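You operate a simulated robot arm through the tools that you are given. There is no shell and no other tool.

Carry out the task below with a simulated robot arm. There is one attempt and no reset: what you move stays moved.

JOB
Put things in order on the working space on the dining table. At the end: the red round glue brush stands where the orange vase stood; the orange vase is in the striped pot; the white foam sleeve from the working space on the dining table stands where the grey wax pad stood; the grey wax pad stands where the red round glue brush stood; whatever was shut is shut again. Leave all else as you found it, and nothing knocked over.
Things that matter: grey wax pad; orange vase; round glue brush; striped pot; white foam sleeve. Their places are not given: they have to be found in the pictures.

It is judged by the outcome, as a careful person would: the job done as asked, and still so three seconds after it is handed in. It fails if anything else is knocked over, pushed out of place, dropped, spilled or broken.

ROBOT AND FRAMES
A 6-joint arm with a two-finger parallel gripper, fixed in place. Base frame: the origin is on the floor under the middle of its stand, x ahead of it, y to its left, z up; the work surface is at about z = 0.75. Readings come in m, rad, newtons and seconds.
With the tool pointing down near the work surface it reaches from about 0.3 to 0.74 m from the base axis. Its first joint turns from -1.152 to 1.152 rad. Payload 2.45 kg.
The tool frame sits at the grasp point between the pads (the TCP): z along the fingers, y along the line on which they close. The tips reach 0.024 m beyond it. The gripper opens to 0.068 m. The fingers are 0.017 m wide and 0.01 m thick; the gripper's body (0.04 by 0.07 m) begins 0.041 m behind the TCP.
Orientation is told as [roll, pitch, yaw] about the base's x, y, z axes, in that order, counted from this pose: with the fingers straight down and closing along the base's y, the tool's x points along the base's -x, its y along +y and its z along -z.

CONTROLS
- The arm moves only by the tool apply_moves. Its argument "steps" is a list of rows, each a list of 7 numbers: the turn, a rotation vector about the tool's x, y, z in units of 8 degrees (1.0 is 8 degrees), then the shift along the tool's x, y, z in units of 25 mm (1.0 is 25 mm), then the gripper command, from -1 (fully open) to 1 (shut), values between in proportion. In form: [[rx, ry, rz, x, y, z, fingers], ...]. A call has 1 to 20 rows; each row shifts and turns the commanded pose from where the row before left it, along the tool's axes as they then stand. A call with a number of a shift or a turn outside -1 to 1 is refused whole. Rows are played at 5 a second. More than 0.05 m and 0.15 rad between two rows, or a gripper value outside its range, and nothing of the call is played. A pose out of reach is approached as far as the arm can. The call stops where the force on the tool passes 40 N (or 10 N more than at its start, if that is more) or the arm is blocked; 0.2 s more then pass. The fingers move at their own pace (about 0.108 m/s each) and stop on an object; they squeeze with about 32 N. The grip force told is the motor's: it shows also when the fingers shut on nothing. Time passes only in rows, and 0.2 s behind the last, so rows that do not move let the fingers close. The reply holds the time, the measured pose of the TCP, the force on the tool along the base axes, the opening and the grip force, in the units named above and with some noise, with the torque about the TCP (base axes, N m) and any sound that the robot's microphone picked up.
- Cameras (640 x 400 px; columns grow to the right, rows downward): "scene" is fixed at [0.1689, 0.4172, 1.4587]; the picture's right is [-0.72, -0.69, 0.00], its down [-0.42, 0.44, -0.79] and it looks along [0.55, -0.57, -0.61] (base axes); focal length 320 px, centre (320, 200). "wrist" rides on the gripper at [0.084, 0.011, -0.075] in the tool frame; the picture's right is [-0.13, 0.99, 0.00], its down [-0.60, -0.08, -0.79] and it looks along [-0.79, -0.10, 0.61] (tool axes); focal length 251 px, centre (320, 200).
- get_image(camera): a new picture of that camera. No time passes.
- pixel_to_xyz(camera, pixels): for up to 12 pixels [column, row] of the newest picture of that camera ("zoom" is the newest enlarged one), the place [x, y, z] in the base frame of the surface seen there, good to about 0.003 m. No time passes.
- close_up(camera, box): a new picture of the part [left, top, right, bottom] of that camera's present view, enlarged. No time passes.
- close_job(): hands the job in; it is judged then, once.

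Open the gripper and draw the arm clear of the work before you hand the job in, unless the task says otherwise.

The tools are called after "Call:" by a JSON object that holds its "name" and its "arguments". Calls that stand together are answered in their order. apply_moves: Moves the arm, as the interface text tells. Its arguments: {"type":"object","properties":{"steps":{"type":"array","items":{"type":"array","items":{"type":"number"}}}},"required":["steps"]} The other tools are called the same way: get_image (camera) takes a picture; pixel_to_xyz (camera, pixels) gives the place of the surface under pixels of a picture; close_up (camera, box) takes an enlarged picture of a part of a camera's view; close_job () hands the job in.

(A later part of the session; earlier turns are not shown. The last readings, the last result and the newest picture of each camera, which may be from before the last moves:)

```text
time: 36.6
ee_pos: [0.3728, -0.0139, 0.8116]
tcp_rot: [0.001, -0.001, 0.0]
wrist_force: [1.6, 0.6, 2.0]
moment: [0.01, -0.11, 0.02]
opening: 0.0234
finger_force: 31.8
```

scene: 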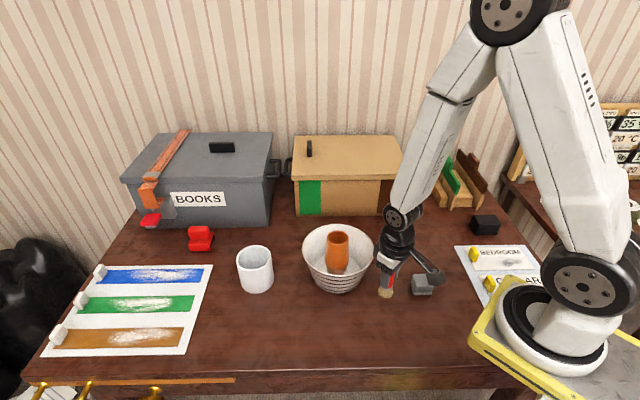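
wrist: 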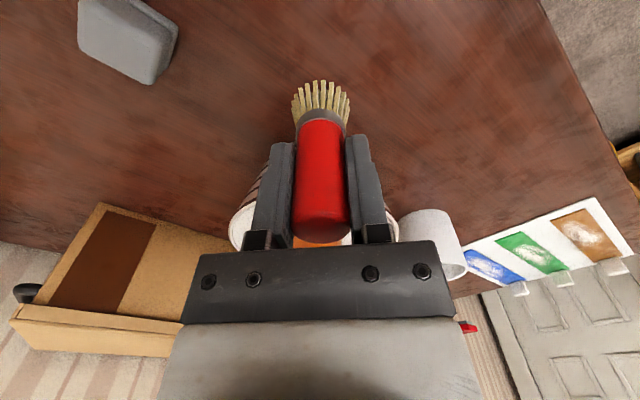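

The force is down to 2 N with the bristles touching. I release gradually and look.

Call:
{"name": "apply_moves", "arguments": {"steps": [[0, 0, 0, 0, 0, 0, 0.25], [0, 0, 0, 0, 0, 0, 0.15], [0, 0, 0, 0, 0, 0, 0], [0, 0, 0, 0, 0, 0, -0.4], [0, 0, 0, 0, 0, 0, -1], [0, 0, 0, 0, 0, 0, -1]]}}

Call:
{"name": "get_image", "arguments": {"camera": "wrist"}}

Call:
{"name": "close_up", "arguments": {"camera": "scene", "box": [340, 210, 450, 340]}}

```text
time: 38.0
ee_pos: [0.3726, -0.0139, 0.8117]
tcp_rot: [-0.001, 0.001, -0.001]
wrist_force: [-0.3, 0.4, 0.6]
moment: [-0.02, -0.01, -0.01]
opening: 0.0679
finger_force: 0.1
```

```text
taken
```

wrist: 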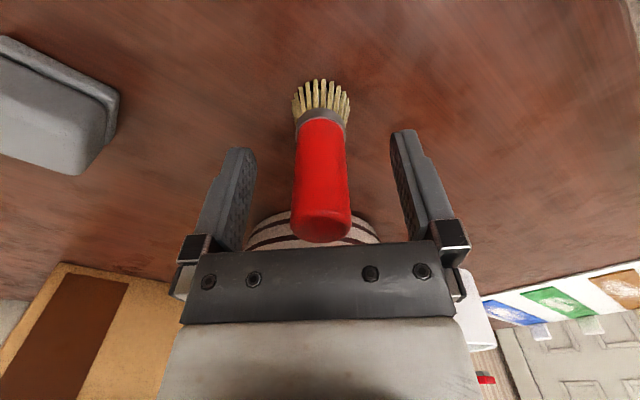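

```text
3.08 times, centred on (395, 275) of scene
```

zoom: 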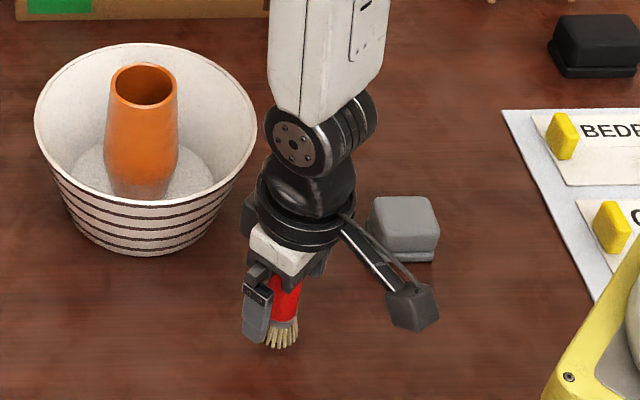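

The brush stands freely between the open fingers. I rise 160 mm and then move over the pad (0.345, -0.155) to measure its orientation.

Call:
{"name": "apply_moves", "arguments": {"steps": [[0, 0, 0, 0, 0, -0.3, -1], [0, 0, 0, 0, 0, -0.6, -1], [0, 0, 0, 0, 0, -0.9, -1], [0, 0, 0, 0, 0, -1, -1], [0, 0, 0, 0, 0, -1, -1], [0, 0, 0, 0, 0, -1, -1], [0, 0, 0, 0, 0, -1, -1], [0, 0, 0, 0, 0, -0.6, -1], [0, 0, 0, 0.157, -0.81, 0, -1], [0, 0, 0, 0.157, -0.81, 0, -1], [0, 0, 0, 0.157, -0.81, 0, -1], [0, 0, 0, 0.157, -0.81, 0, -1], [0, 0, 0, 0.157, -0.81, 0, -1], [0, 0, 0, 0.157, -0.81, 0, -1], [0, 0, 0, 0.157, -0.81, 0, -1], [0, 0, 0, 0, 0, 0, -1], [0, 0, 0, 0, 0, 0, -1]]}}

Call:
{"name": "get_image", "arguments": {"camera": "wrist"}}

Call:
{"name": "get_image", "arguments": {"camera": "scene"}}

```text
time: 41.6
ee_pos: [0.3454, -0.1548, 0.9719]
tcp_rot: [-0.001, 0.001, 0.0]
wrist_force: [-0.4, 0.2, 0.2]
moment: [0.01, -0.04, -0.03]
opening: 0.0681
finger_force: 0.1
```

```text
taken
```

wrist: 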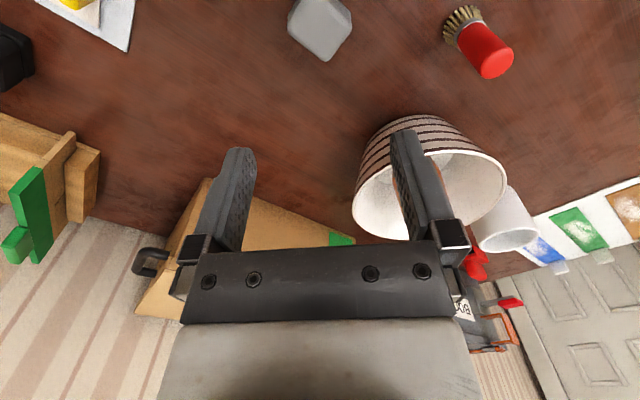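

```text
taken
```

scene: 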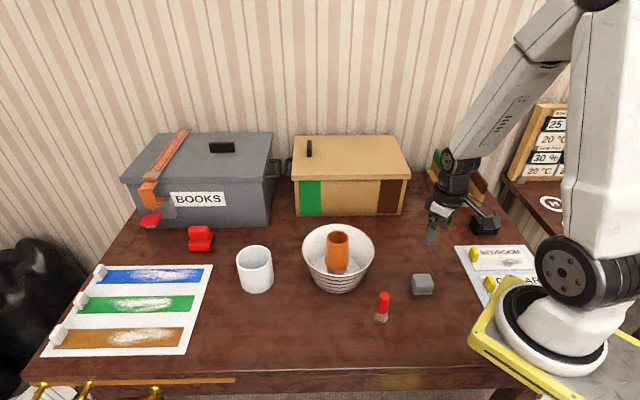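

The brush stands at the vase's old place. Now I enlarge the pad in the wrist view (around (320,28)) to find its edges and angle.

Call:
{"name": "close_up", "arguments": {"camera": "wrist", "box": [275, 0, 365, 70]}}

Call:
{"name": "pixel_to_xyz", "arguments": {"camera": "wrist", "pixels": [[320, 28], [290, 22], [350, 20], [326, 57], [308, 2], [334, 2], [300, 10], [343, 10], [340, 35], [307, 40], [295, 30], [320, 50]]}}

Call:
{"name": "close_up", "arguments": {"camera": "scene", "box": [402, 266, 442, 300]}}

```text
5.71 times, centred on (320, 35) of wrist
```

zoom: 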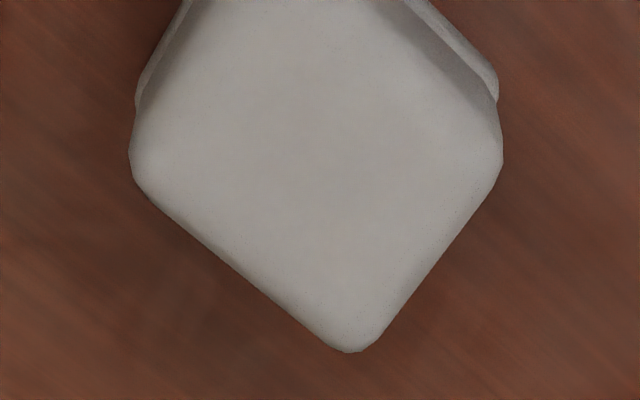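

```text
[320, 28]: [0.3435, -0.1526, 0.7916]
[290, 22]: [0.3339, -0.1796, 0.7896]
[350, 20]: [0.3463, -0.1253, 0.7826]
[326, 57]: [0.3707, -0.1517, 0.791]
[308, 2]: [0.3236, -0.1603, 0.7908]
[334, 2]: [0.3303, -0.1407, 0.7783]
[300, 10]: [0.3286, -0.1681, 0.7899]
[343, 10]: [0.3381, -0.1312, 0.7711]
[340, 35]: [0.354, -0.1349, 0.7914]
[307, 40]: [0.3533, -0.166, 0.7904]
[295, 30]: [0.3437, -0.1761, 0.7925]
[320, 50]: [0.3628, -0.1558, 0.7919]
```

```text
11.76 times, centred on (422, 283) of scene
```

zoom: 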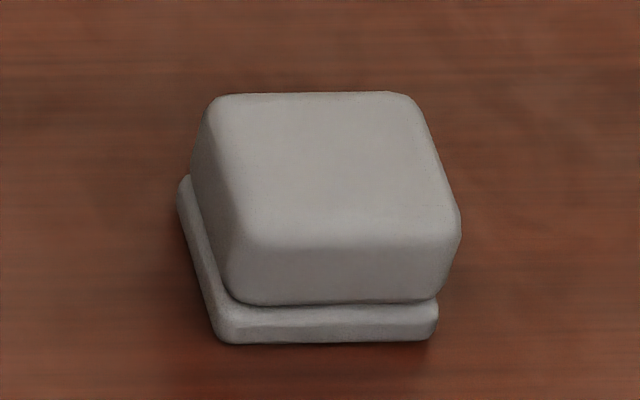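

I map the pad's far edges precisely in the wrist picture: left-lower edge through about (299,38)–(313,50) and right-lower edge through (333,53)–(343,38).

Call:
{"name": "pixel_to_xyz", "arguments": {"camera": "wrist", "pixels": [[293, 33], [298, 37], [303, 41], [308, 45], [313, 49], [318, 53], [332, 54], [336, 48], [340, 42], [344, 36], [347, 31], [325, 58]]}}

Call:
{"name": "pixel_to_xyz", "arguments": {"camera": "zoom", "pixels": [[230, 100], [390, 98], [250, 250], [445, 225], [320, 170], [240, 338], [425, 335], [182, 200], [200, 270], [330, 300], [330, 335], [210, 130]]}}

```text
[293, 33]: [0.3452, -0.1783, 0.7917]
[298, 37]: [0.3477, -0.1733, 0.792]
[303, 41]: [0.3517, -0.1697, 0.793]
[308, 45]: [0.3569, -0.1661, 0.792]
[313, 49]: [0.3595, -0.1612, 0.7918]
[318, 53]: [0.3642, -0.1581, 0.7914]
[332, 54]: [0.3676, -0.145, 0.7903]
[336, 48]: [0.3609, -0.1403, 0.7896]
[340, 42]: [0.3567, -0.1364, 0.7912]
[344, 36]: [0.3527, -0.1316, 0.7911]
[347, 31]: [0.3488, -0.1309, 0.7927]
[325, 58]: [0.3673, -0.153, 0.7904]
```

```text
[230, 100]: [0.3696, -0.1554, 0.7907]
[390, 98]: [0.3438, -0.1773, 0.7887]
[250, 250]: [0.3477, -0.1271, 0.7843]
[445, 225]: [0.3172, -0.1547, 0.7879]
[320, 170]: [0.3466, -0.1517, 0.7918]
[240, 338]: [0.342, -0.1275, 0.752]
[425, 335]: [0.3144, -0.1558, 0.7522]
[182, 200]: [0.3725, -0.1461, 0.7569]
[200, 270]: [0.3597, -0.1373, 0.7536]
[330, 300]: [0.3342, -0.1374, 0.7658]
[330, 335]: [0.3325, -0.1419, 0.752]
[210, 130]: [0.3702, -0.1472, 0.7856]
```

The pad is turned about 45°, centre near (0.344, -0.153), top z 0.791. I turn the tool by 45° (toward yaw -45°) at this height and look again.

Call:
{"name": "apply_moves", "arguments": {"steps": [[0, 0, 0.9375, 0, 0, 0, -1], [0, 0, 0.9375, 0, 0, 0, -1], [0, 0, 0.9375, 0, 0, 0, -1], [0, 0, 0.9375, 0, 0, 0, -1], [0, 0, 0.9375, 0, 0, 0, -1], [0, 0, 0.9375, 0, 0, 0, -1], [0, 0, 0, 0, 0, 0, -1], [0, 0, 0, 0, 0, 0, -1]]}}

Call:
{"name": "get_image", "arguments": {"camera": "wrist"}}

Call:
{"name": "get_image", "arguments": {"camera": "scene"}}

```text
time: 43.4
ee_pos: [0.3447, -0.1566, 0.9725]
tcp_rot: [-0.001, -0.001, -0.79]
wrist_force: [0.1, -0.4, -0.1]
moment: [0.01, -0.01, 0.0]
opening: 0.0676
finger_force: 0.0
```

```text
taken
```

wrist: 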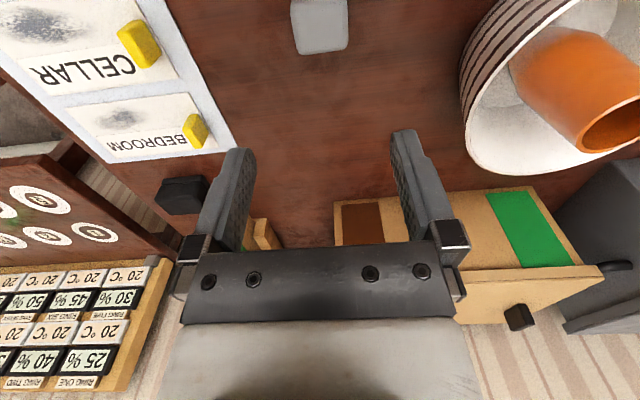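

```text
taken
```

scene: 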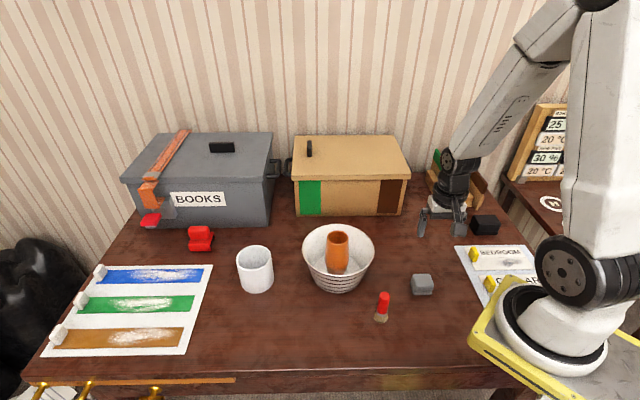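

With the tool turned, the pad's far edge is nearly horizontal at row 52 in the wrist view. I enlarge it to check the remaining misalignment.

Call:
{"name": "close_up", "arguments": {"camera": "wrist", "box": [270, 0, 370, 64]}}

Call:
{"name": "pixel_to_xyz", "arguments": {"camera": "wrist", "pixels": [[300, 51], [320, 50], [342, 47], [292, 10], [294, 30], [296, 45], [347, 10], [347, 25], [346, 40], [320, 25], [293, 2], [347, 2]]}}

```text
6.25 times, centred on (320, 32) of wrist
```

zoom: 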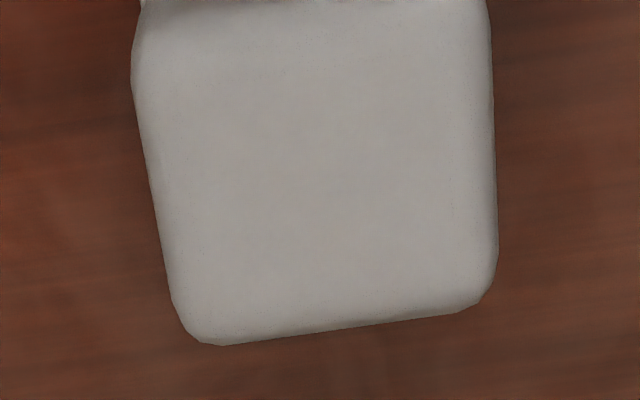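

```text
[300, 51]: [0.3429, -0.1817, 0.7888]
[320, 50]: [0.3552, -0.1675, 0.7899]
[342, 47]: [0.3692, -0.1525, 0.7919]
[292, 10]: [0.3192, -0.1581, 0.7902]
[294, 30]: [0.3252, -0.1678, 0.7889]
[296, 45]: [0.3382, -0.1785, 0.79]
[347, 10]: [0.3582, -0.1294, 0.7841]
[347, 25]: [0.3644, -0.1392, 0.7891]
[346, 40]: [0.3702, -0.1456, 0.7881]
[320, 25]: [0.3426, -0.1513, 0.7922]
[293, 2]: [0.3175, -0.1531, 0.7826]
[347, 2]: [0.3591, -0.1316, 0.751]
```

The pad edges lie at about 46°, centre (0.344, -0.1525), width about 0.045. I nudge by (+2.5, +1.2) mm in tool x/y and go down to z ≈ 0.83 (tips still above its top) to recheck.

Call:
{"name": "apply_moves", "arguments": {"steps": [[0, 0, 0, 0.1, 0.05, 0, -1], [0, 0, 0, 0, 0, 0.8, -1], [0, 0, 0, 0, 0, 0.9, -1], [0, 0, 0, 0, 0, 1, -1], [0, 0, 0, 0, 0, 1, -1], [0, 0, 0, 0, 0, 1, -1], [0, 0, 0, 0, 0, 0.7, -1], [0, 0, 0, 0, 0, 0.3, -1], [0, 0, 0, 0, 0, 0, -1]]}}

Call:
{"name": "get_image", "arguments": {"camera": "wrist"}}

Call:
{"name": "get_image", "arguments": {"camera": "scene"}}

```text
time: 45.4
ee_pos: [0.3442, -0.1528, 0.8295]
tcp_rot: [0.0, 0.0, -0.785]
wrist_force: [0.2, 0.1, -1.2]
moment: [-0.01, 0.0, 0.02]
opening: 0.0679
finger_force: 0.1
```

```text
taken
```

wrist: 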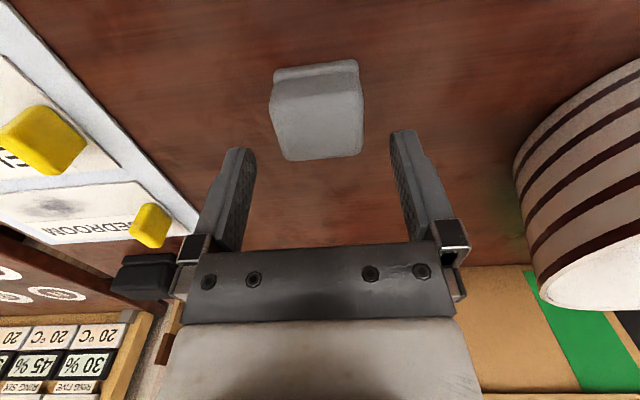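

```text
taken
```

scene: 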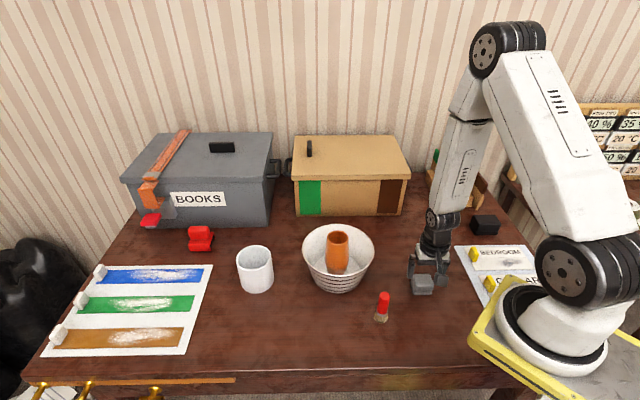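

The pad is centred between the fingers (276–363 around 320) and its far edge slope matches the tool. I descend to z ≈ 0.787.

Call:
{"name": "apply_moves", "arguments": {"steps": [[0, 0, 0, 0, 0, 0.5, -1], [0, 0, 0, 0, 0, 0.5, -1], [0, 0, 0, 0, 0, 0.5, -1], [0, 0, 0, 0, 0, 0.2, -1], [0, 0, 0, 0, 0, 0, -1], [0, 0, 0, 0, 0, 0, -1]]}}

Call:
{"name": "get_image", "arguments": {"camera": "wrist"}}

Call:
{"name": "close_up", "arguments": {"camera": "scene", "box": [380, 220, 460, 310]}}

```text
time: 46.8
ee_pos: [0.3441, -0.1521, 0.786]
tcp_rot: [0.001, 0.002, -0.786]
wrist_force: [0.7, 0.1, 0.1]
moment: [-0.02, 0.01, 0.01]
opening: 0.068
finger_force: 0.1
```

```text
taken
```

wrist: 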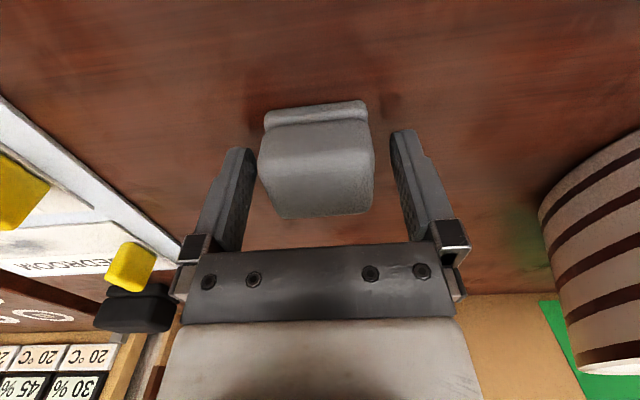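

```text
4.44 times, centred on (420, 265) of scene
```

zoom: 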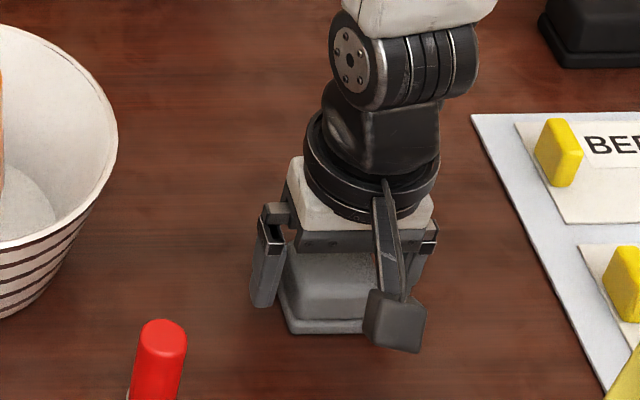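

The pad is centred within about 1 mm. I close the fingers on it in stages.

Call:
{"name": "apply_moves", "arguments": {"steps": [[0, 0, 0, 0, -0.03, 0, -0.8], [0, 0, 0, 0, 0, 0, -0.6], [0, 0, 0, 0, 0, 0, -0.5], [0, 0, 0, 0, 0, 0, -0.4], [0, 0, 0, 0, 0, 0, -0.3], [0, 0, 0, 0, 0, 0, 1], [0, 0, 0, 0, 0, 0, 1], [0, 0, 0, 0, 0, 0, 1]]}}

Call:
{"name": "get_image", "arguments": {"camera": "wrist"}}

Call:
{"name": "close_up", "arguments": {"camera": "scene", "box": [380, 220, 460, 310]}}

```text
time: 48.6
ee_pos: [0.3439, -0.1525, 0.7872]
tcp_rot: [0.001, -0.001, -0.785]
wrist_force: [-0.1, -0.4, 1.8]
moment: [0.03, -0.04, 0.0]
opening: 0.0495
finger_force: 32.0
```

```text
taken
```

wrist: 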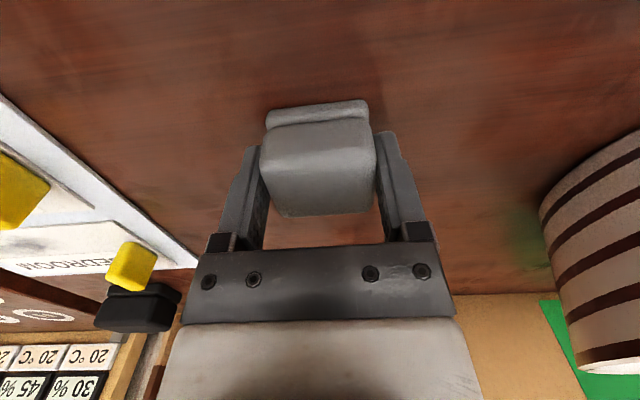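

```text
4.44 times, centred on (420, 265) of scene
```

zoom: 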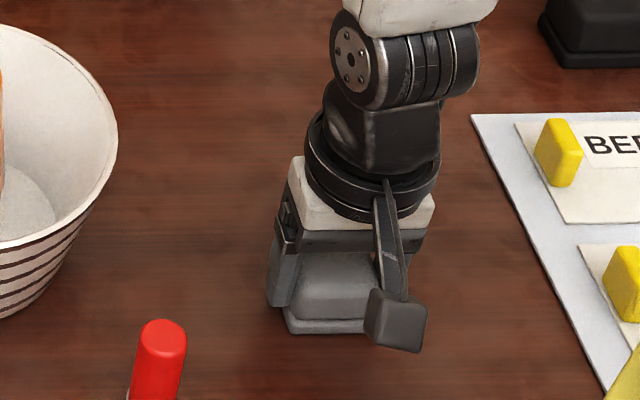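

Gripped at opening 0.0495. I lift 90 mm and check that the pad follows.

Call:
{"name": "apply_moves", "arguments": {"steps": [[0, 0, 0, 0, 0, -0.2, 1], [0, 0, 0, 0, 0, -0.4, 1], [0, 0, 0, 0, 0, -0.8, 1], [0, 0, 0, 0, 0, -0.9, 1], [0, 0, 0, 0, 0, -0.8, 1], [0, 0, 0, 0, 0, -0.5, 1], [0, 0, 0, 0, 0, 0, 1]]}}

Call:
{"name": "get_image", "arguments": {"camera": "wrist"}}

Call:
{"name": "get_image", "arguments": {"camera": "scene"}}

```text
time: 50.2
ee_pos: [0.3441, -0.1534, 0.8748]
tcp_rot: [0.001, 0.001, -0.784]
wrist_force: [0.2, -0.1, -0.1]
moment: [-0.02, 0.0, -0.04]
opening: 0.0495
finger_force: 32.2
```

```text
taken
```

wrist: 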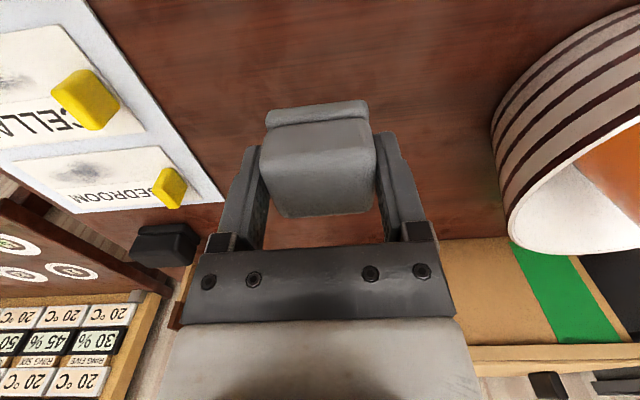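

```text
taken
```

scene: 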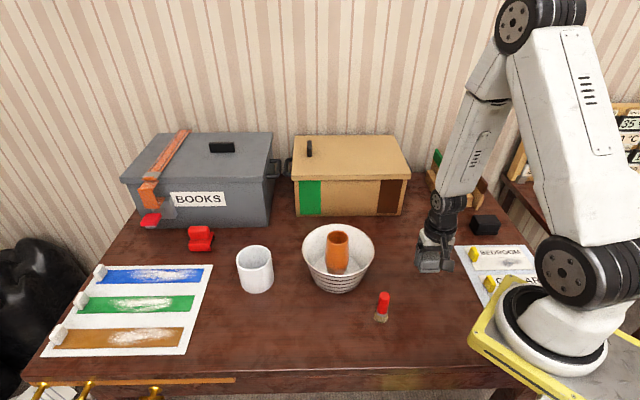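

The pad is held securely. I carry it to the brush's old place (0.4295, -0.2675), which is (-5.67, -0.81) units along the tool's x/y.

Call:
{"name": "apply_moves", "arguments": {"steps": [[0, 0, 0, -0.35, -0.05, 0, 1], [0, 0, 0, -0.7, -0.1, 0, 1], [0, 0, 0, -0.8, -0.115, 0, 1], [0, 0, 0, -0.8, -0.115, 0, 1], [0, 0, 0, -0.8, -0.115, 0, 1], [0, 0, 0, -0.8, -0.115, 0, 1], [0, 0, 0, -0.8, -0.115, 0, 1], [0, 0, 0, -0.62, -0.085, 0, 1], [0, 0, 0, 0, 0, 0, 1], [0, 0, 0, 0, 0, 0, 1]]}}

Call:
{"name": "get_image", "arguments": {"camera": "scene"}}

Call:
{"name": "get_image", "arguments": {"camera": "wrist"}}

```text
time: 52.4
ee_pos: [0.4312, -0.2664, 0.8772]
tcp_rot: [0.0, -0.001, -0.785]
wrist_force: [-1.1, 0.7, -0.4]
moment: [0.0, 0.01, -0.02]
opening: 0.0493
finger_force: 31.8
```

```text
taken
```

scene: 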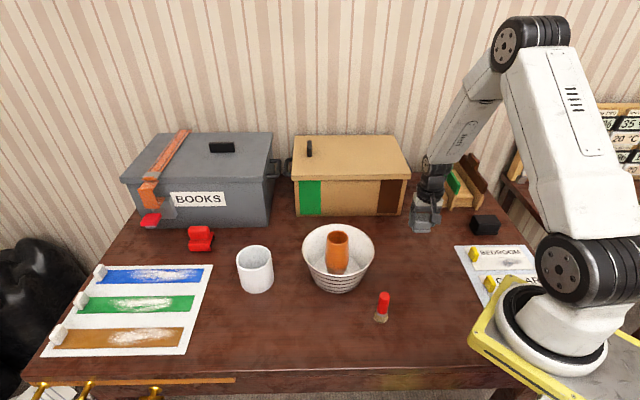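

```text
taken
```

wrist: 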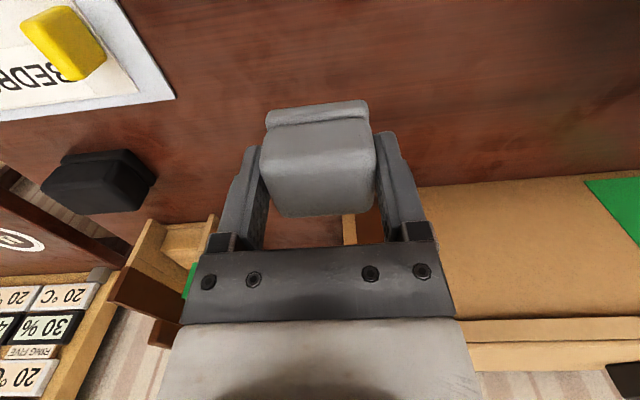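

The space below is free. I lower 87 mm, to about 3 mm above touch-down.

Call:
{"name": "apply_moves", "arguments": {"steps": [[0, 0, 0, 0, 0, 0.4, 1], [0, 0, 0, 0, 0, 0.8, 1], [0, 0, 0, 0, 0, 0.8, 1], [0, 0, 0, 0, 0, 0.8, 1], [0, 0, 0, 0, 0, 0.5, 1], [0, 0, 0, 0, 0, 0.18, 1], [0, 0, 0, 0, 0, 0, 1]]}}

Call:
{"name": "close_up", "arguments": {"camera": "scene", "box": [370, 180, 470, 300]}}

```text
time: 54.0
ee_pos: [0.429, -0.2676, 0.7895]
tcp_rot: [0.0, 0.0, -0.786]
wrist_force: [-0.3, -0.6, -1.0]
moment: [-0.03, -0.01, 0.0]
opening: 0.0493
finger_force: 31.7
```

```text
3.33 times, centred on (420, 240) of scene
```

zoom: 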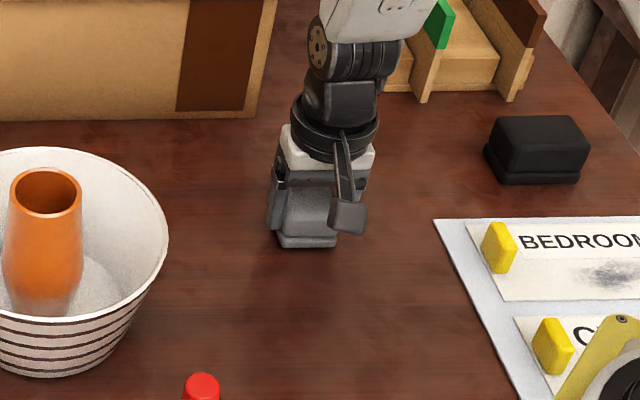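

Now at about 0.790. I lower 2 mm in small rows and read the force.

Call:
{"name": "apply_moves", "arguments": {"steps": [[0, 0, 0, 0, 0, 0.04, 1], [0, 0, 0, 0, 0, 0.04, 1], [0, 0, 0, 0, 0, 0, 1]]}}

```text
time: 54.8
ee_pos: [0.4306, -0.2672, 0.7881]
tcp_rot: [-0.001, 0.001, -0.786]
wrist_force: [-0.7, 0.2, -0.4]
moment: [0.0, 0.03, 0.0]
opening: 0.0493
finger_force: 32.1
```

No contact yet (-0.4 N); I lower 1 mm more in two half-millimetre rows.

Call:
{"name": "apply_moves", "arguments": {"steps": [[0, 0, 0, 0, 0, 0.02, 1], [0, 0, 0, 0, 0, 0.02, 1], [0, 0, 0, 0, 0, 0, 1]]}}

```text
time: 55.6
ee_pos: [0.4298, -0.2675, 0.7875]
tcp_rot: [0.001, 0.0, -0.783]
wrist_force: [-0.3, 0.6, -0.9]
moment: [-0.02, 0.0, -0.01]
opening: 0.0494
finger_force: 32.1
```

Still free at the pick-up height; I go another 0.4 mm.

Call:
{"name": "apply_moves", "arguments": {"steps": [[0, 0, 0, 0, 0, 0.016, 1], [0, 0, 0, 0, 0, 0, 1]]}}

```text
time: 56.2
ee_pos: [0.4294, -0.2679, 0.7868]
tcp_rot: [0.0, 0.0, -0.786]
wrist_force: [-3.1, 1.7, 7.9]
moment: [-0.02, 0.03, -0.02]
opening: 0.0493
finger_force: 32.9
```

Contact (+7.9 N). I release gradually and look.

Call:
{"name": "apply_moves", "arguments": {"steps": [[0, 0, 0, 0, 0, 0, -0.5], [0, 0, 0, 0, 0, 0, -0.7], [0, 0, 0, 0, 0, 0, -1], [0, 0, 0, 0, 0, 0, -1], [0, 0, 0, 0, 0, 0, -1]]}}

Call:
{"name": "get_image", "arguments": {"camera": "wrist"}}

```text
time: 57.4
ee_pos: [0.4289, -0.2662, 0.7868]
tcp_rot: [-0.001, 0.0, -0.785]
wrist_force: [-0.9, 1.1, -0.3]
moment: [0.02, -0.01, -0.01]
opening: 0.0677
finger_force: 0.0
```

```text
taken
```

wrist: 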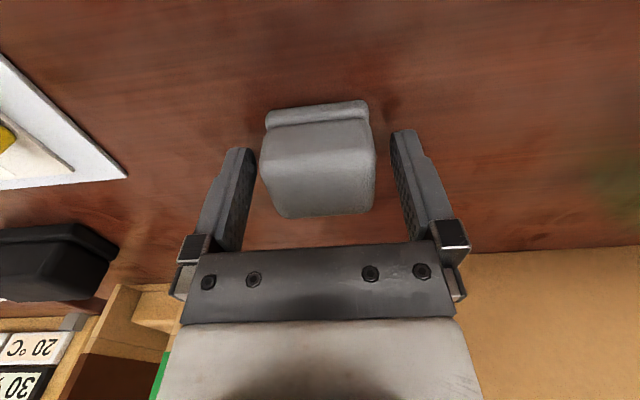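

The pad is free and flat. I rise about 0.2 m and turn the tool back to yaw 0.

Call:
{"name": "apply_moves", "arguments": {"steps": [[0, 0, 0, 0, 0, -0.3, -1], [0, 0, 0, 0, 0, -0.6, -1], [0, 0, 0, 0, 0, -0.9, -1], [0, 0, 0, 0, 0, -1, -1], [0, 0, 0, 0, 0, -1, -1], [0, 0, 0, 0, 0, -1, -1], [0, 0, 0, 0, 0, -1, -1], [0, 0, 0, 0, 0, -1, -1], [0, 0, 0, 0, 0, -1, -1], [0, 0, 0, 0, 0, -0.7, -1], [0, 0, -0.9375, 0, 0, 0, -1], [0, 0, -0.9375, 0, 0, 0, -1], [0, 0, -0.9375, 0, 0, 0, -1], [0, 0, -0.9375, 0, 0, 0, -1], [0, 0, -0.9375, 0, 0, 0, -1], [0, 0, -0.9375, 0, 0, 0, -1], [0, 0, 0, 0, 0, 0, -1]]}}

Call:
{"name": "get_image", "arguments": {"camera": "scene"}}

Call:
{"name": "get_image", "arguments": {"camera": "wrist"}}

```text
time: 61.0
ee_pos: [0.4297, -0.2695, 0.9985]
tcp_rot: [0.001, 0.001, 0.002]
wrist_force: [-0.5, 0.4, 0.9]
moment: [0.01, -0.03, 0.02]
opening: 0.0683
finger_force: 0.1
```

```text
taken
```

scene: 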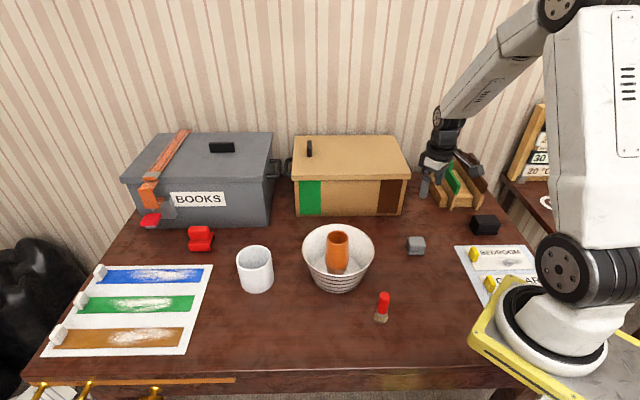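

```text
taken
```

wrist: 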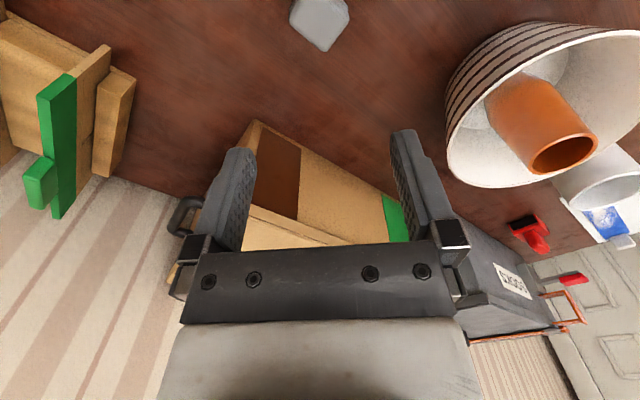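

The pad stands at the brush's old place and the brush at the vase's. Now I move over the sleeve's near wall at about (0.682, 0.086, 1.0), passing well above the vase.

Call:
{"name": "apply_moves", "arguments": {"steps": [[0, 0, 0, -0.631, 0.884, 0, -1], [0, 0, 0, -0.631, 0.884, 0, -1], [0, 0, 0, -0.631, 0.884, 0, -1], [0, 0, 0, -0.631, 0.884, 0, -1], [0, 0, 0, -0.631, 0.884, 0, -1], [0, 0, 0, -0.631, 0.884, 0, -1], [0, 0, 0, -0.631, 0.884, 0, -1], [0, 0, 0, -0.631, 0.884, 0, -1], [0, 0, 0, -0.631, 0.884, 0, -1], [0, 0, 0, -0.631, 0.884, 0, -1], [0, 0, 0, -0.631, 0.884, 0, -1], [0, 0, 0, -0.631, 0.884, 0, -1], [0, 0, 0, -0.631, 0.884, 0, -1], [0, 0, 0, -0.631, 0.884, 0, -1], [0, 0, 0, -0.631, 0.884, 0, -1], [0, 0, 0, -0.631, 0.884, 0, -1], [0, 0, 0, 0, 0, 0, -1], [0, 0, 0, 0, 0, 0, -1]]}}

Call:
{"name": "get_image", "arguments": {"camera": "wrist"}}

Call:
{"name": "get_image", "arguments": {"camera": "scene"}}

```text
time: 64.8
ee_pos: [0.6844, 0.0857, 1.0005]
tcp_rot: [0.0, -0.001, -0.001]
wrist_force: [0.3, 0.9, 0.3]
moment: [-0.05, -0.01, 0.02]
opening: 0.068
finger_force: 0.0
```

```text
taken
```

wrist: 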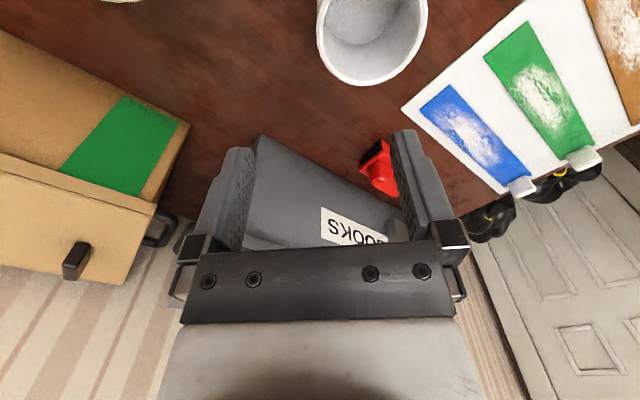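

```text
taken
```

scene: 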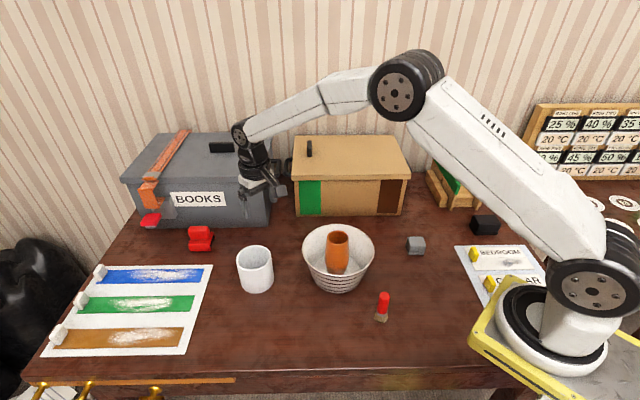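

The wrist picture shows the sleeve rim from (318,25) to (427,15), lowest at (365,85). I enlarge and measure the rim.

Call:
{"name": "close_up", "arguments": {"camera": "wrist", "box": [300, 0, 440, 96]}}

Call:
{"name": "pixel_to_xyz", "arguments": {"camera": "wrist", "pixels": [[319, 25], [318, 15], [319, 5], [322, 40], [330, 58], [345, 74], [365, 83], [390, 75], [410, 58], [421, 38], [425, 20], [427, 8]]}}

```text
4.17 times, centred on (370, 48) of wrist
```

zoom: 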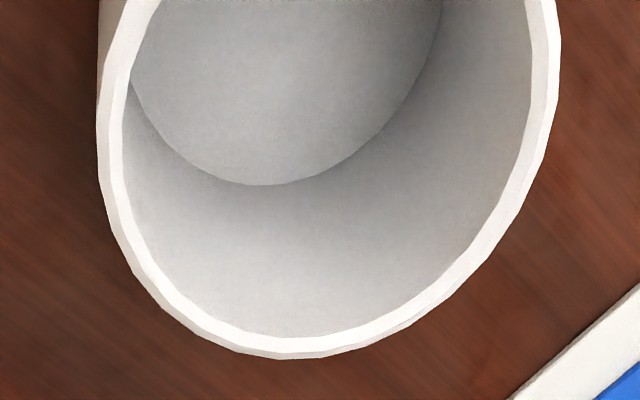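

```text
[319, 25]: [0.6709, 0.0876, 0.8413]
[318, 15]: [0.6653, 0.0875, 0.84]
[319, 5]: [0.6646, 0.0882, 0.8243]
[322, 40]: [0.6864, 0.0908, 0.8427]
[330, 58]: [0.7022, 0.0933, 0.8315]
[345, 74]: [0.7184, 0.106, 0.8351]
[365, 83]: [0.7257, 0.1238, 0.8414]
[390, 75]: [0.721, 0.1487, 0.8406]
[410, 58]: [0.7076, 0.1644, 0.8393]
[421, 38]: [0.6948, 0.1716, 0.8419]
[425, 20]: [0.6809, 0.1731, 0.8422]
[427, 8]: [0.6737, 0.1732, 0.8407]
```

The sleeve is a cup-like tube, centre about (0.682, 0.128), wall about 5 mm thick; its near wall lies at y ≈ 0.0875, right between the fingers. I shift 1 mm and descend to z ≈ 0.875, then look.

Call:
{"name": "apply_moves", "arguments": {"steps": [[0, 0, 0, 0, 0.04, 0, -1], [0, 0, 0, 0, 0, 0.8, -1], [0, 0, 0, 0, 0, 0.9, -1], [0, 0, 0, 0, 0, 1, -1], [0, 0, 0, 0, 0, 1, -1], [0, 0, 0, 0, 0, 0.8, -1], [0, 0, 0, 0, 0, 0.47, -1], [0, 0, 0, 0, 0, 0, -1], [0, 0, 0, 0, 0, 0, -1]]}}

Call:
{"name": "get_image", "arguments": {"camera": "wrist"}}

Call:
{"name": "get_image", "arguments": {"camera": "scene"}}

```text
time: 66.8
ee_pos: [0.6836, 0.0887, 0.874]
tcp_rot: [-0.001, -0.001, 0.001]
wrist_force: [-0.3, 0.6, 0.7]
moment: [0.0, -0.02, 0.02]
opening: 0.0679
finger_force: 0.1
```

```text
taken
```

wrist: 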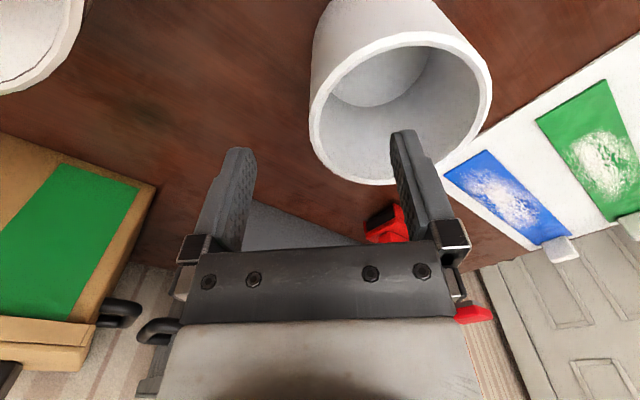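

```text
taken
```

scene: 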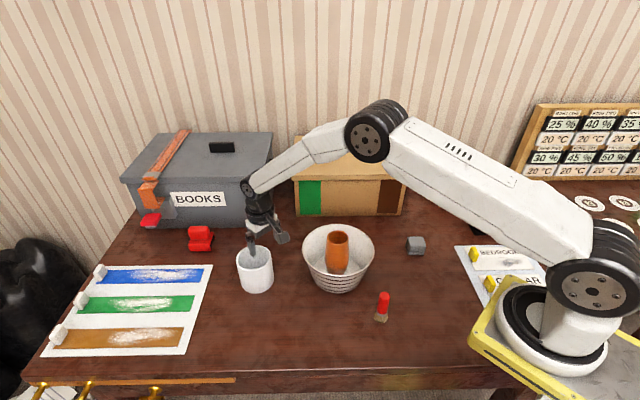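

The near wall crosses column ~319 at row 136, i.e. midway between the fingers, and the right finger is over the cup's inside. I descend to z ≈ 0.813 with the force limit as a guard.

Call:
{"name": "apply_moves", "arguments": {"steps": [[0, 0, 0, 0, 0, 0.4, -1], [0, 0, 0, 0, 0, 0.4, -1], [0, 0, 0, 0, 0, 0.5, -1], [0, 0, 0, 0, 0, 0.5, -1], [0, 0, 0, 0, 0, 0.4, -1], [0, 0, 0, 0, 0, 0.28, -1], [0, 0, 0, 0, 0, 0, -1], [0, 0, 0, 0, 0, 0, -1]]}}

Call:
{"name": "get_image", "arguments": {"camera": "wrist"}}

Call:
{"name": "close_up", "arguments": {"camera": "scene", "box": [210, 190, 330, 310]}}

```text
time: 68.6
ee_pos: [0.6828, 0.0861, 0.8122]
tcp_rot: [0.001, -0.001, -0.002]
wrist_force: [0.2, 0.3, 0.4]
moment: [0.0, -0.03, 0.01]
opening: 0.0679
finger_force: 0.1
```

```text
taken
```

wrist: 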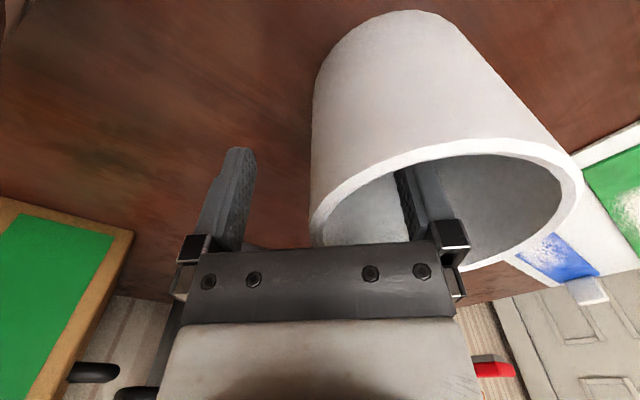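

```text
3.33 times, centred on (270, 250) of scene
```

zoom: 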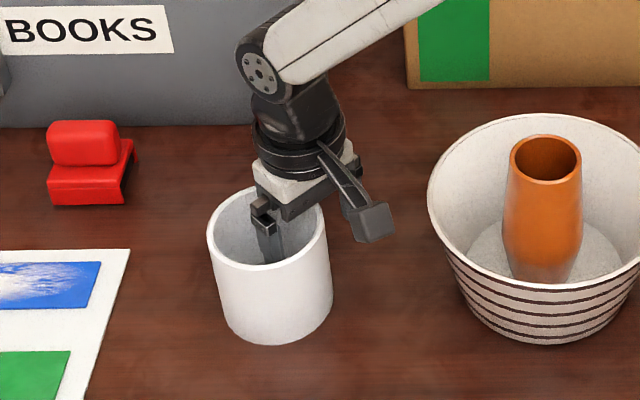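

One finger is inside the cup and one outside, with the wall midway. I close slowly onto the wall.

Call:
{"name": "apply_moves", "arguments": {"steps": [[0, 0, 0, 0, 0, 0, -0.5], [0, 0, 0, 0, 0, 0, 0], [0, 0, 0, 0, 0, 0, 0.4], [0, 0, 0, 0, 0, 0, 0.6], [0, 0, 0, 0, 0, 0, 0.7], [0, 0, 0, 0, 0, 0, 0.76], [0, 0, 0, 0, 0, 0, 0.82], [0, 0, 0, 0, 0, 0, 1], [0, 0, 0, 0, 0, 0, 1], [0, 0, 0, 0, 0, 0, 1]]}}

Call:
{"name": "get_image", "arguments": {"camera": "wrist"}}

Call:
{"name": "close_up", "arguments": {"camera": "scene", "box": [210, 190, 330, 310]}}

```text
time: 70.8
ee_pos: [0.6826, 0.0871, 0.8125]
tcp_rot: [0.001, 0.0, 0.0]
wrist_force: [-0.1, 0.2, -1.0]
moment: [0.03, -0.02, -0.02]
opening: 0.0035
finger_force: 27.5
```

```text
taken
```

wrist: 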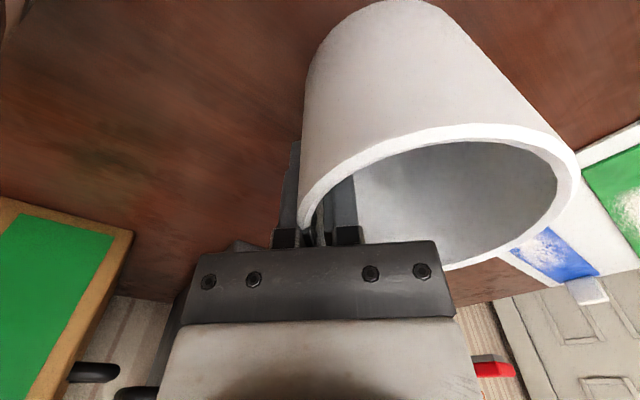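

```text
3.33 times, centred on (270, 250) of scene
```

zoom: 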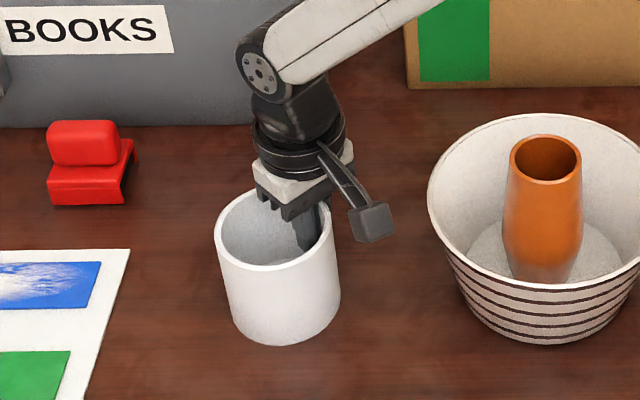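

The fingers closed to 0.0035 m with the wall between them, though the sleeve seems to have shifted a few mm. I enlarge both views to see how it is held.

Call:
{"name": "close_up", "arguments": {"camera": "wrist", "box": [250, 110, 410, 270]}}

Call:
{"name": "close_up", "arguments": {"camera": "scene", "box": [230, 225, 290, 295]}}

Call:
{"name": "pixel_to_xyz", "arguments": {"camera": "wrist", "pixels": [[306, 210], [303, 222], [320, 190], [350, 158], [400, 137], [460, 128], [520, 130], [560, 155], [578, 180], [570, 210], [540, 240], [470, 264]]}}

```text
2.50 times, centred on (330, 190) of wrist
```

zoom: 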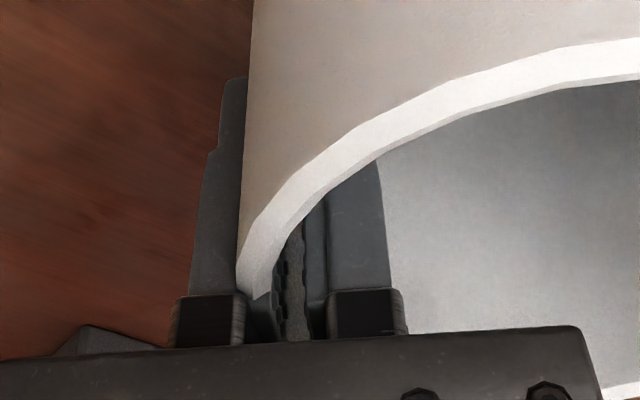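

```text
5.71 times, centred on (260, 260) of scene
```

zoom: 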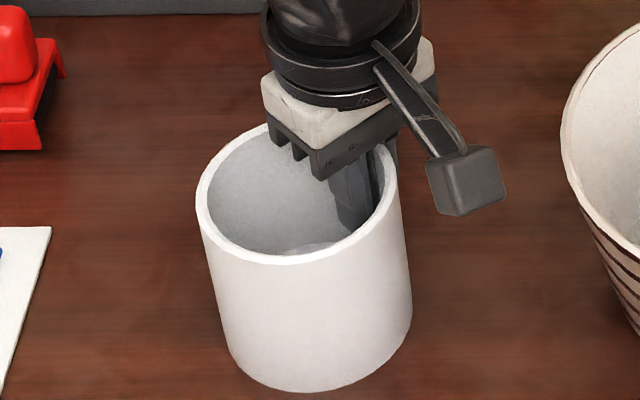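

```text
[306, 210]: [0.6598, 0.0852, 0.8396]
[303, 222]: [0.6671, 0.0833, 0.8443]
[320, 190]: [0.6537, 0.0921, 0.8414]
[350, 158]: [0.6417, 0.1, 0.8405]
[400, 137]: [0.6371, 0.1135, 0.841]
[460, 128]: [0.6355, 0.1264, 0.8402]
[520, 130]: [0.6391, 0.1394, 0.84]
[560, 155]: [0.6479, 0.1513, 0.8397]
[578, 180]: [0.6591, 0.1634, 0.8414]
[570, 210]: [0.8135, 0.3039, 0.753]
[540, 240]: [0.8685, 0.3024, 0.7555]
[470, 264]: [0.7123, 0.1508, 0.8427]
```

The wall (3.5 mm thick) is held between the pads, cup upright. I lift slowly 30 mm and check the force and whether it stays level.

Call:
{"name": "apply_moves", "arguments": {"steps": [[0, 0, 0, 0, 0, -0.1, 1], [0, 0, 0, 0, 0, -0.2, 1], [0, 0, 0, 0, 0, -0.4, 1], [0, 0, 0, 0, 0, -0.5, 1], [0, 0, 0, 0, 0, 0, 1], [0, 0, 0, 0, 0, 0, 1]]}}

Call:
{"name": "get_image", "arguments": {"camera": "wrist"}}

Call:
{"name": "close_up", "arguments": {"camera": "scene", "box": [210, 190, 330, 310]}}

```text
time: 72.2
ee_pos: [0.6844, 0.0853, 0.842]
tcp_rot: [0.0, -0.001, -0.001]
wrist_force: [-0.2, 0.5, 1.0]
moment: [0.01, -0.05, -0.01]
opening: 0.0037
finger_force: 27.2
```

```text
taken
```

wrist: 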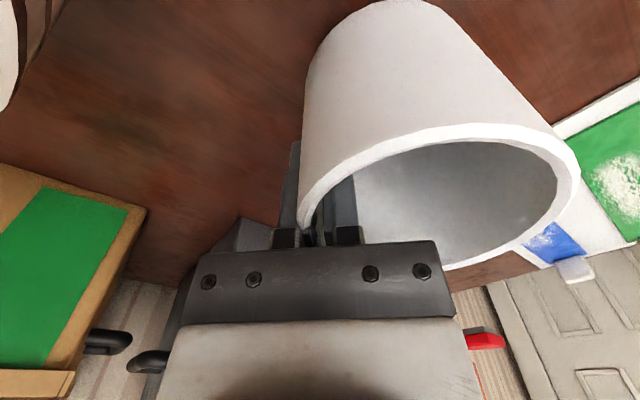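

```text
3.33 times, centred on (270, 250) of scene
```

zoom: 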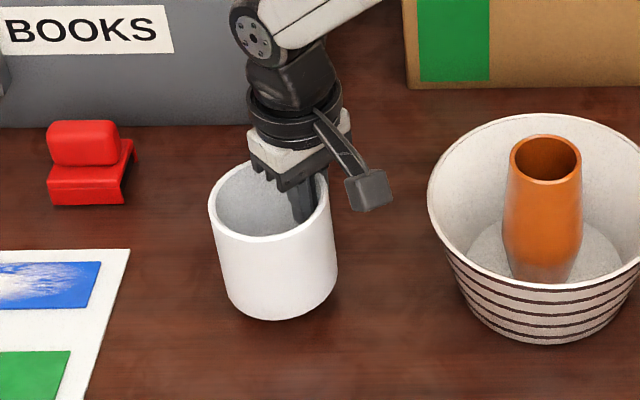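

The sleeve follows level and secure. I measure its rim in both views to learn its centre relative to the tool.

Call:
{"name": "close_up", "arguments": {"camera": "scene", "box": [225, 222, 289, 292]}}

Call:
{"name": "pixel_to_xyz", "arguments": {"camera": "wrist", "pixels": [[310, 205], [325, 185], [355, 157], [400, 138], [430, 131], [460, 128], [490, 128], [520, 132], [545, 143], [565, 158], [575, 175], [470, 265]]}}

```text
5.71 times, centred on (257, 257) of scene
```

zoom: 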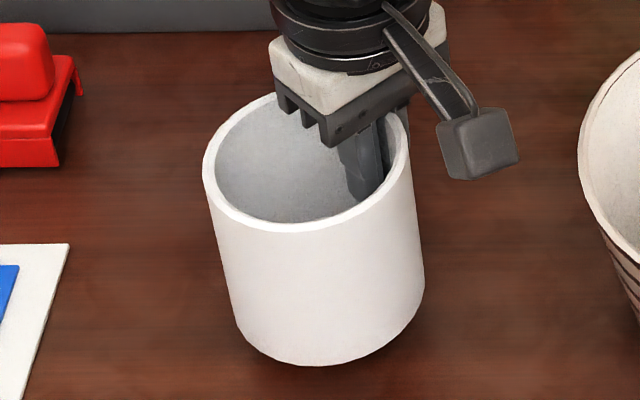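

```text
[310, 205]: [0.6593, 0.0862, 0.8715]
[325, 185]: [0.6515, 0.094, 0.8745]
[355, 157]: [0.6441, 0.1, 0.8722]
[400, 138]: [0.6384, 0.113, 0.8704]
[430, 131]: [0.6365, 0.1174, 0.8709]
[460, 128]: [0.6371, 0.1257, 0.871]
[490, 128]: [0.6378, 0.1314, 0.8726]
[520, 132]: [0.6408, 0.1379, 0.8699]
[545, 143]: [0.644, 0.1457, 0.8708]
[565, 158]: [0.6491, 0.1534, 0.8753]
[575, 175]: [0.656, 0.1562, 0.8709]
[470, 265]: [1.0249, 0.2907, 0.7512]
```

I read rim points from the enlarged scene view: left (208,165), front (285,227), right (405,160), and others.

Call:
{"name": "pixel_to_xyz", "arguments": {"camera": "zoom", "pixels": [[209, 165], [212, 190], [230, 212], [260, 225], [290, 227], [330, 220], [365, 203], [390, 180], [403, 160], [225, 128], [250, 105], [404, 130]]}}

```text
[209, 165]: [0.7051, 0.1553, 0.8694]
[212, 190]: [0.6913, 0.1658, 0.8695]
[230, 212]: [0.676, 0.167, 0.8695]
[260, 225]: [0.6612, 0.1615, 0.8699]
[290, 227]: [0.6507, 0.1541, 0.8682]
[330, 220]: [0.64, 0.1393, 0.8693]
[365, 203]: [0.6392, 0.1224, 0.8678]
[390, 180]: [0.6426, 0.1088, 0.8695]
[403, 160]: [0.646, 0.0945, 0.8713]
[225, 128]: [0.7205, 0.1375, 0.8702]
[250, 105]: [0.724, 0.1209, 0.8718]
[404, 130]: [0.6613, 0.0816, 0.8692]
```

The rim centre is about (0.679, 0.123), offset (-0.003, +0.036) from the tool. I lift to z ≈ 1.0 so the sleeve's bottom clears the vase top (0.887) by 50 mm.

Call:
{"name": "apply_moves", "arguments": {"steps": [[0, 0, 0, 0, 0, -0.5, 1], [0, 0, 0, 0, 0, -0.9, 1], [0, 0, 0, 0, 0, -1, 1], [0, 0, 0, 0, 0, -1, 1], [0, 0, 0, 0, 0, -1, 1], [0, 0, 0, 0, 0, -1, 1], [0, 0, 0, 0, 0, -0.6, 1], [0, 0, 0, 0, 0, -0.32, 1], [0, 0, 0, 0, 0, 0, 1]]}}

Call:
{"name": "get_image", "arguments": {"camera": "scene"}}

Call:
{"name": "get_image", "arguments": {"camera": "wrist"}}

```text
time: 74.2
ee_pos: [0.6803, 0.0865, 1.0011]
tcp_rot: [-0.001, 0.001, 0.001]
wrist_force: [-0.2, -0.1, -0.7]
moment: [-0.03, 0.03, -0.03]
opening: 0.0036
finger_force: 27.5
```

```text
taken
```

scene: 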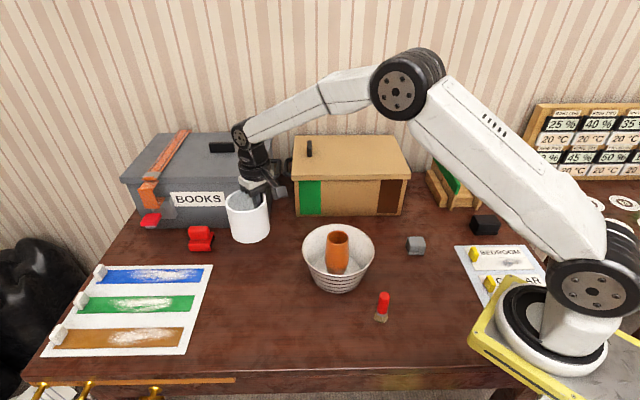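

```text
taken
```

wrist: 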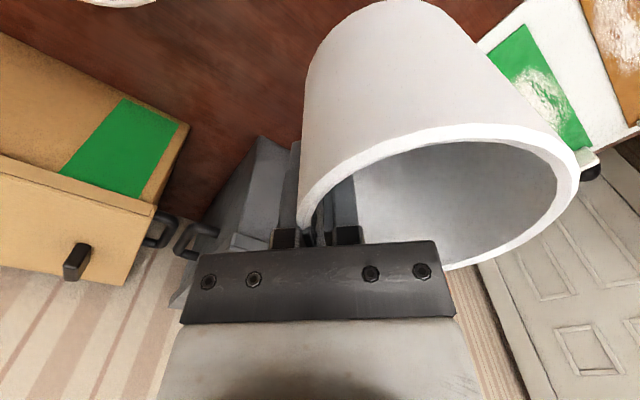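

The sleeve is steady. I carry it over to TCP (0.347, -0.1885), so that its centre lands above the pad's old place (0.344, -0.1525).

Call:
{"name": "apply_moves", "arguments": {"steps": [[0, 0, 0, 0.37, -0.305, 0, 1], [0, 0, 0, 0.774, -0.6366, 0, 1], [0, 0, 0, 0.774, -0.6366, 0, 1], [0, 0, 0, 0.774, -0.6366, 0, 1], [0, 0, 0, 0.774, -0.6366, 0, 1], [0, 0, 0, 0.774, -0.6366, 0, 1], [0, 0, 0, 0.774, -0.6366, 0, 1], [0, 0, 0, 0.774, -0.6366, 0, 1], [0, 0, 0, 0.774, -0.6366, 0, 1], [0, 0, 0, 0.774, -0.6366, 0, 1], [0, 0, 0, 0.774, -0.6366, 0, 1], [0, 0, 0, 0.774, -0.6366, 0, 1], [0, 0, 0, 0.774, -0.6366, 0, 1], [0, 0, 0, 0.774, -0.6366, 0, 1], [0, 0, 0, 0.774, -0.6366, 0, 1], [0, 0, 0, 0.774, -0.6366, 0, 1], [0, 0, 0, 0.774, -0.6366, 0, 1], [0, 0, 0, 0.646, -0.529, 0, 1], [0, 0, 0, 0, 0, 0, 1], [0, 0, 0, 0, 0, 0, 1]]}}

Call:
{"name": "get_image", "arguments": {"camera": "scene"}}

Call:
{"name": "get_image", "arguments": {"camera": "wrist"}}

```text
time: 78.4
ee_pos: [0.3471, -0.1886, 0.9991]
tcp_rot: [0.001, -0.001, 0.001]
wrist_force: [0.4, 0.4, -0.4]
moment: [0.05, 0.02, 0.0]
opening: 0.0036
finger_force: 27.3
```

```text
taken
```

scene: 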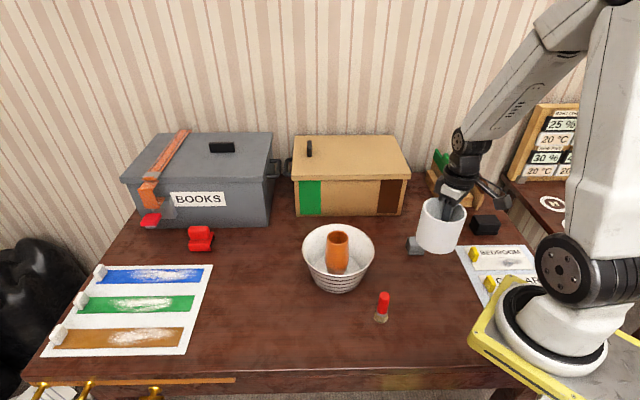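

```text
taken
```

wrist: 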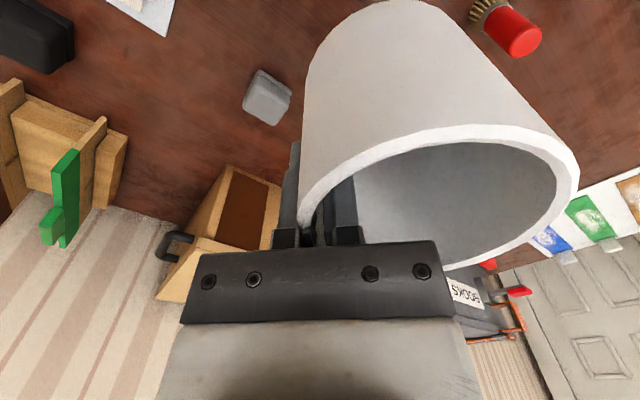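

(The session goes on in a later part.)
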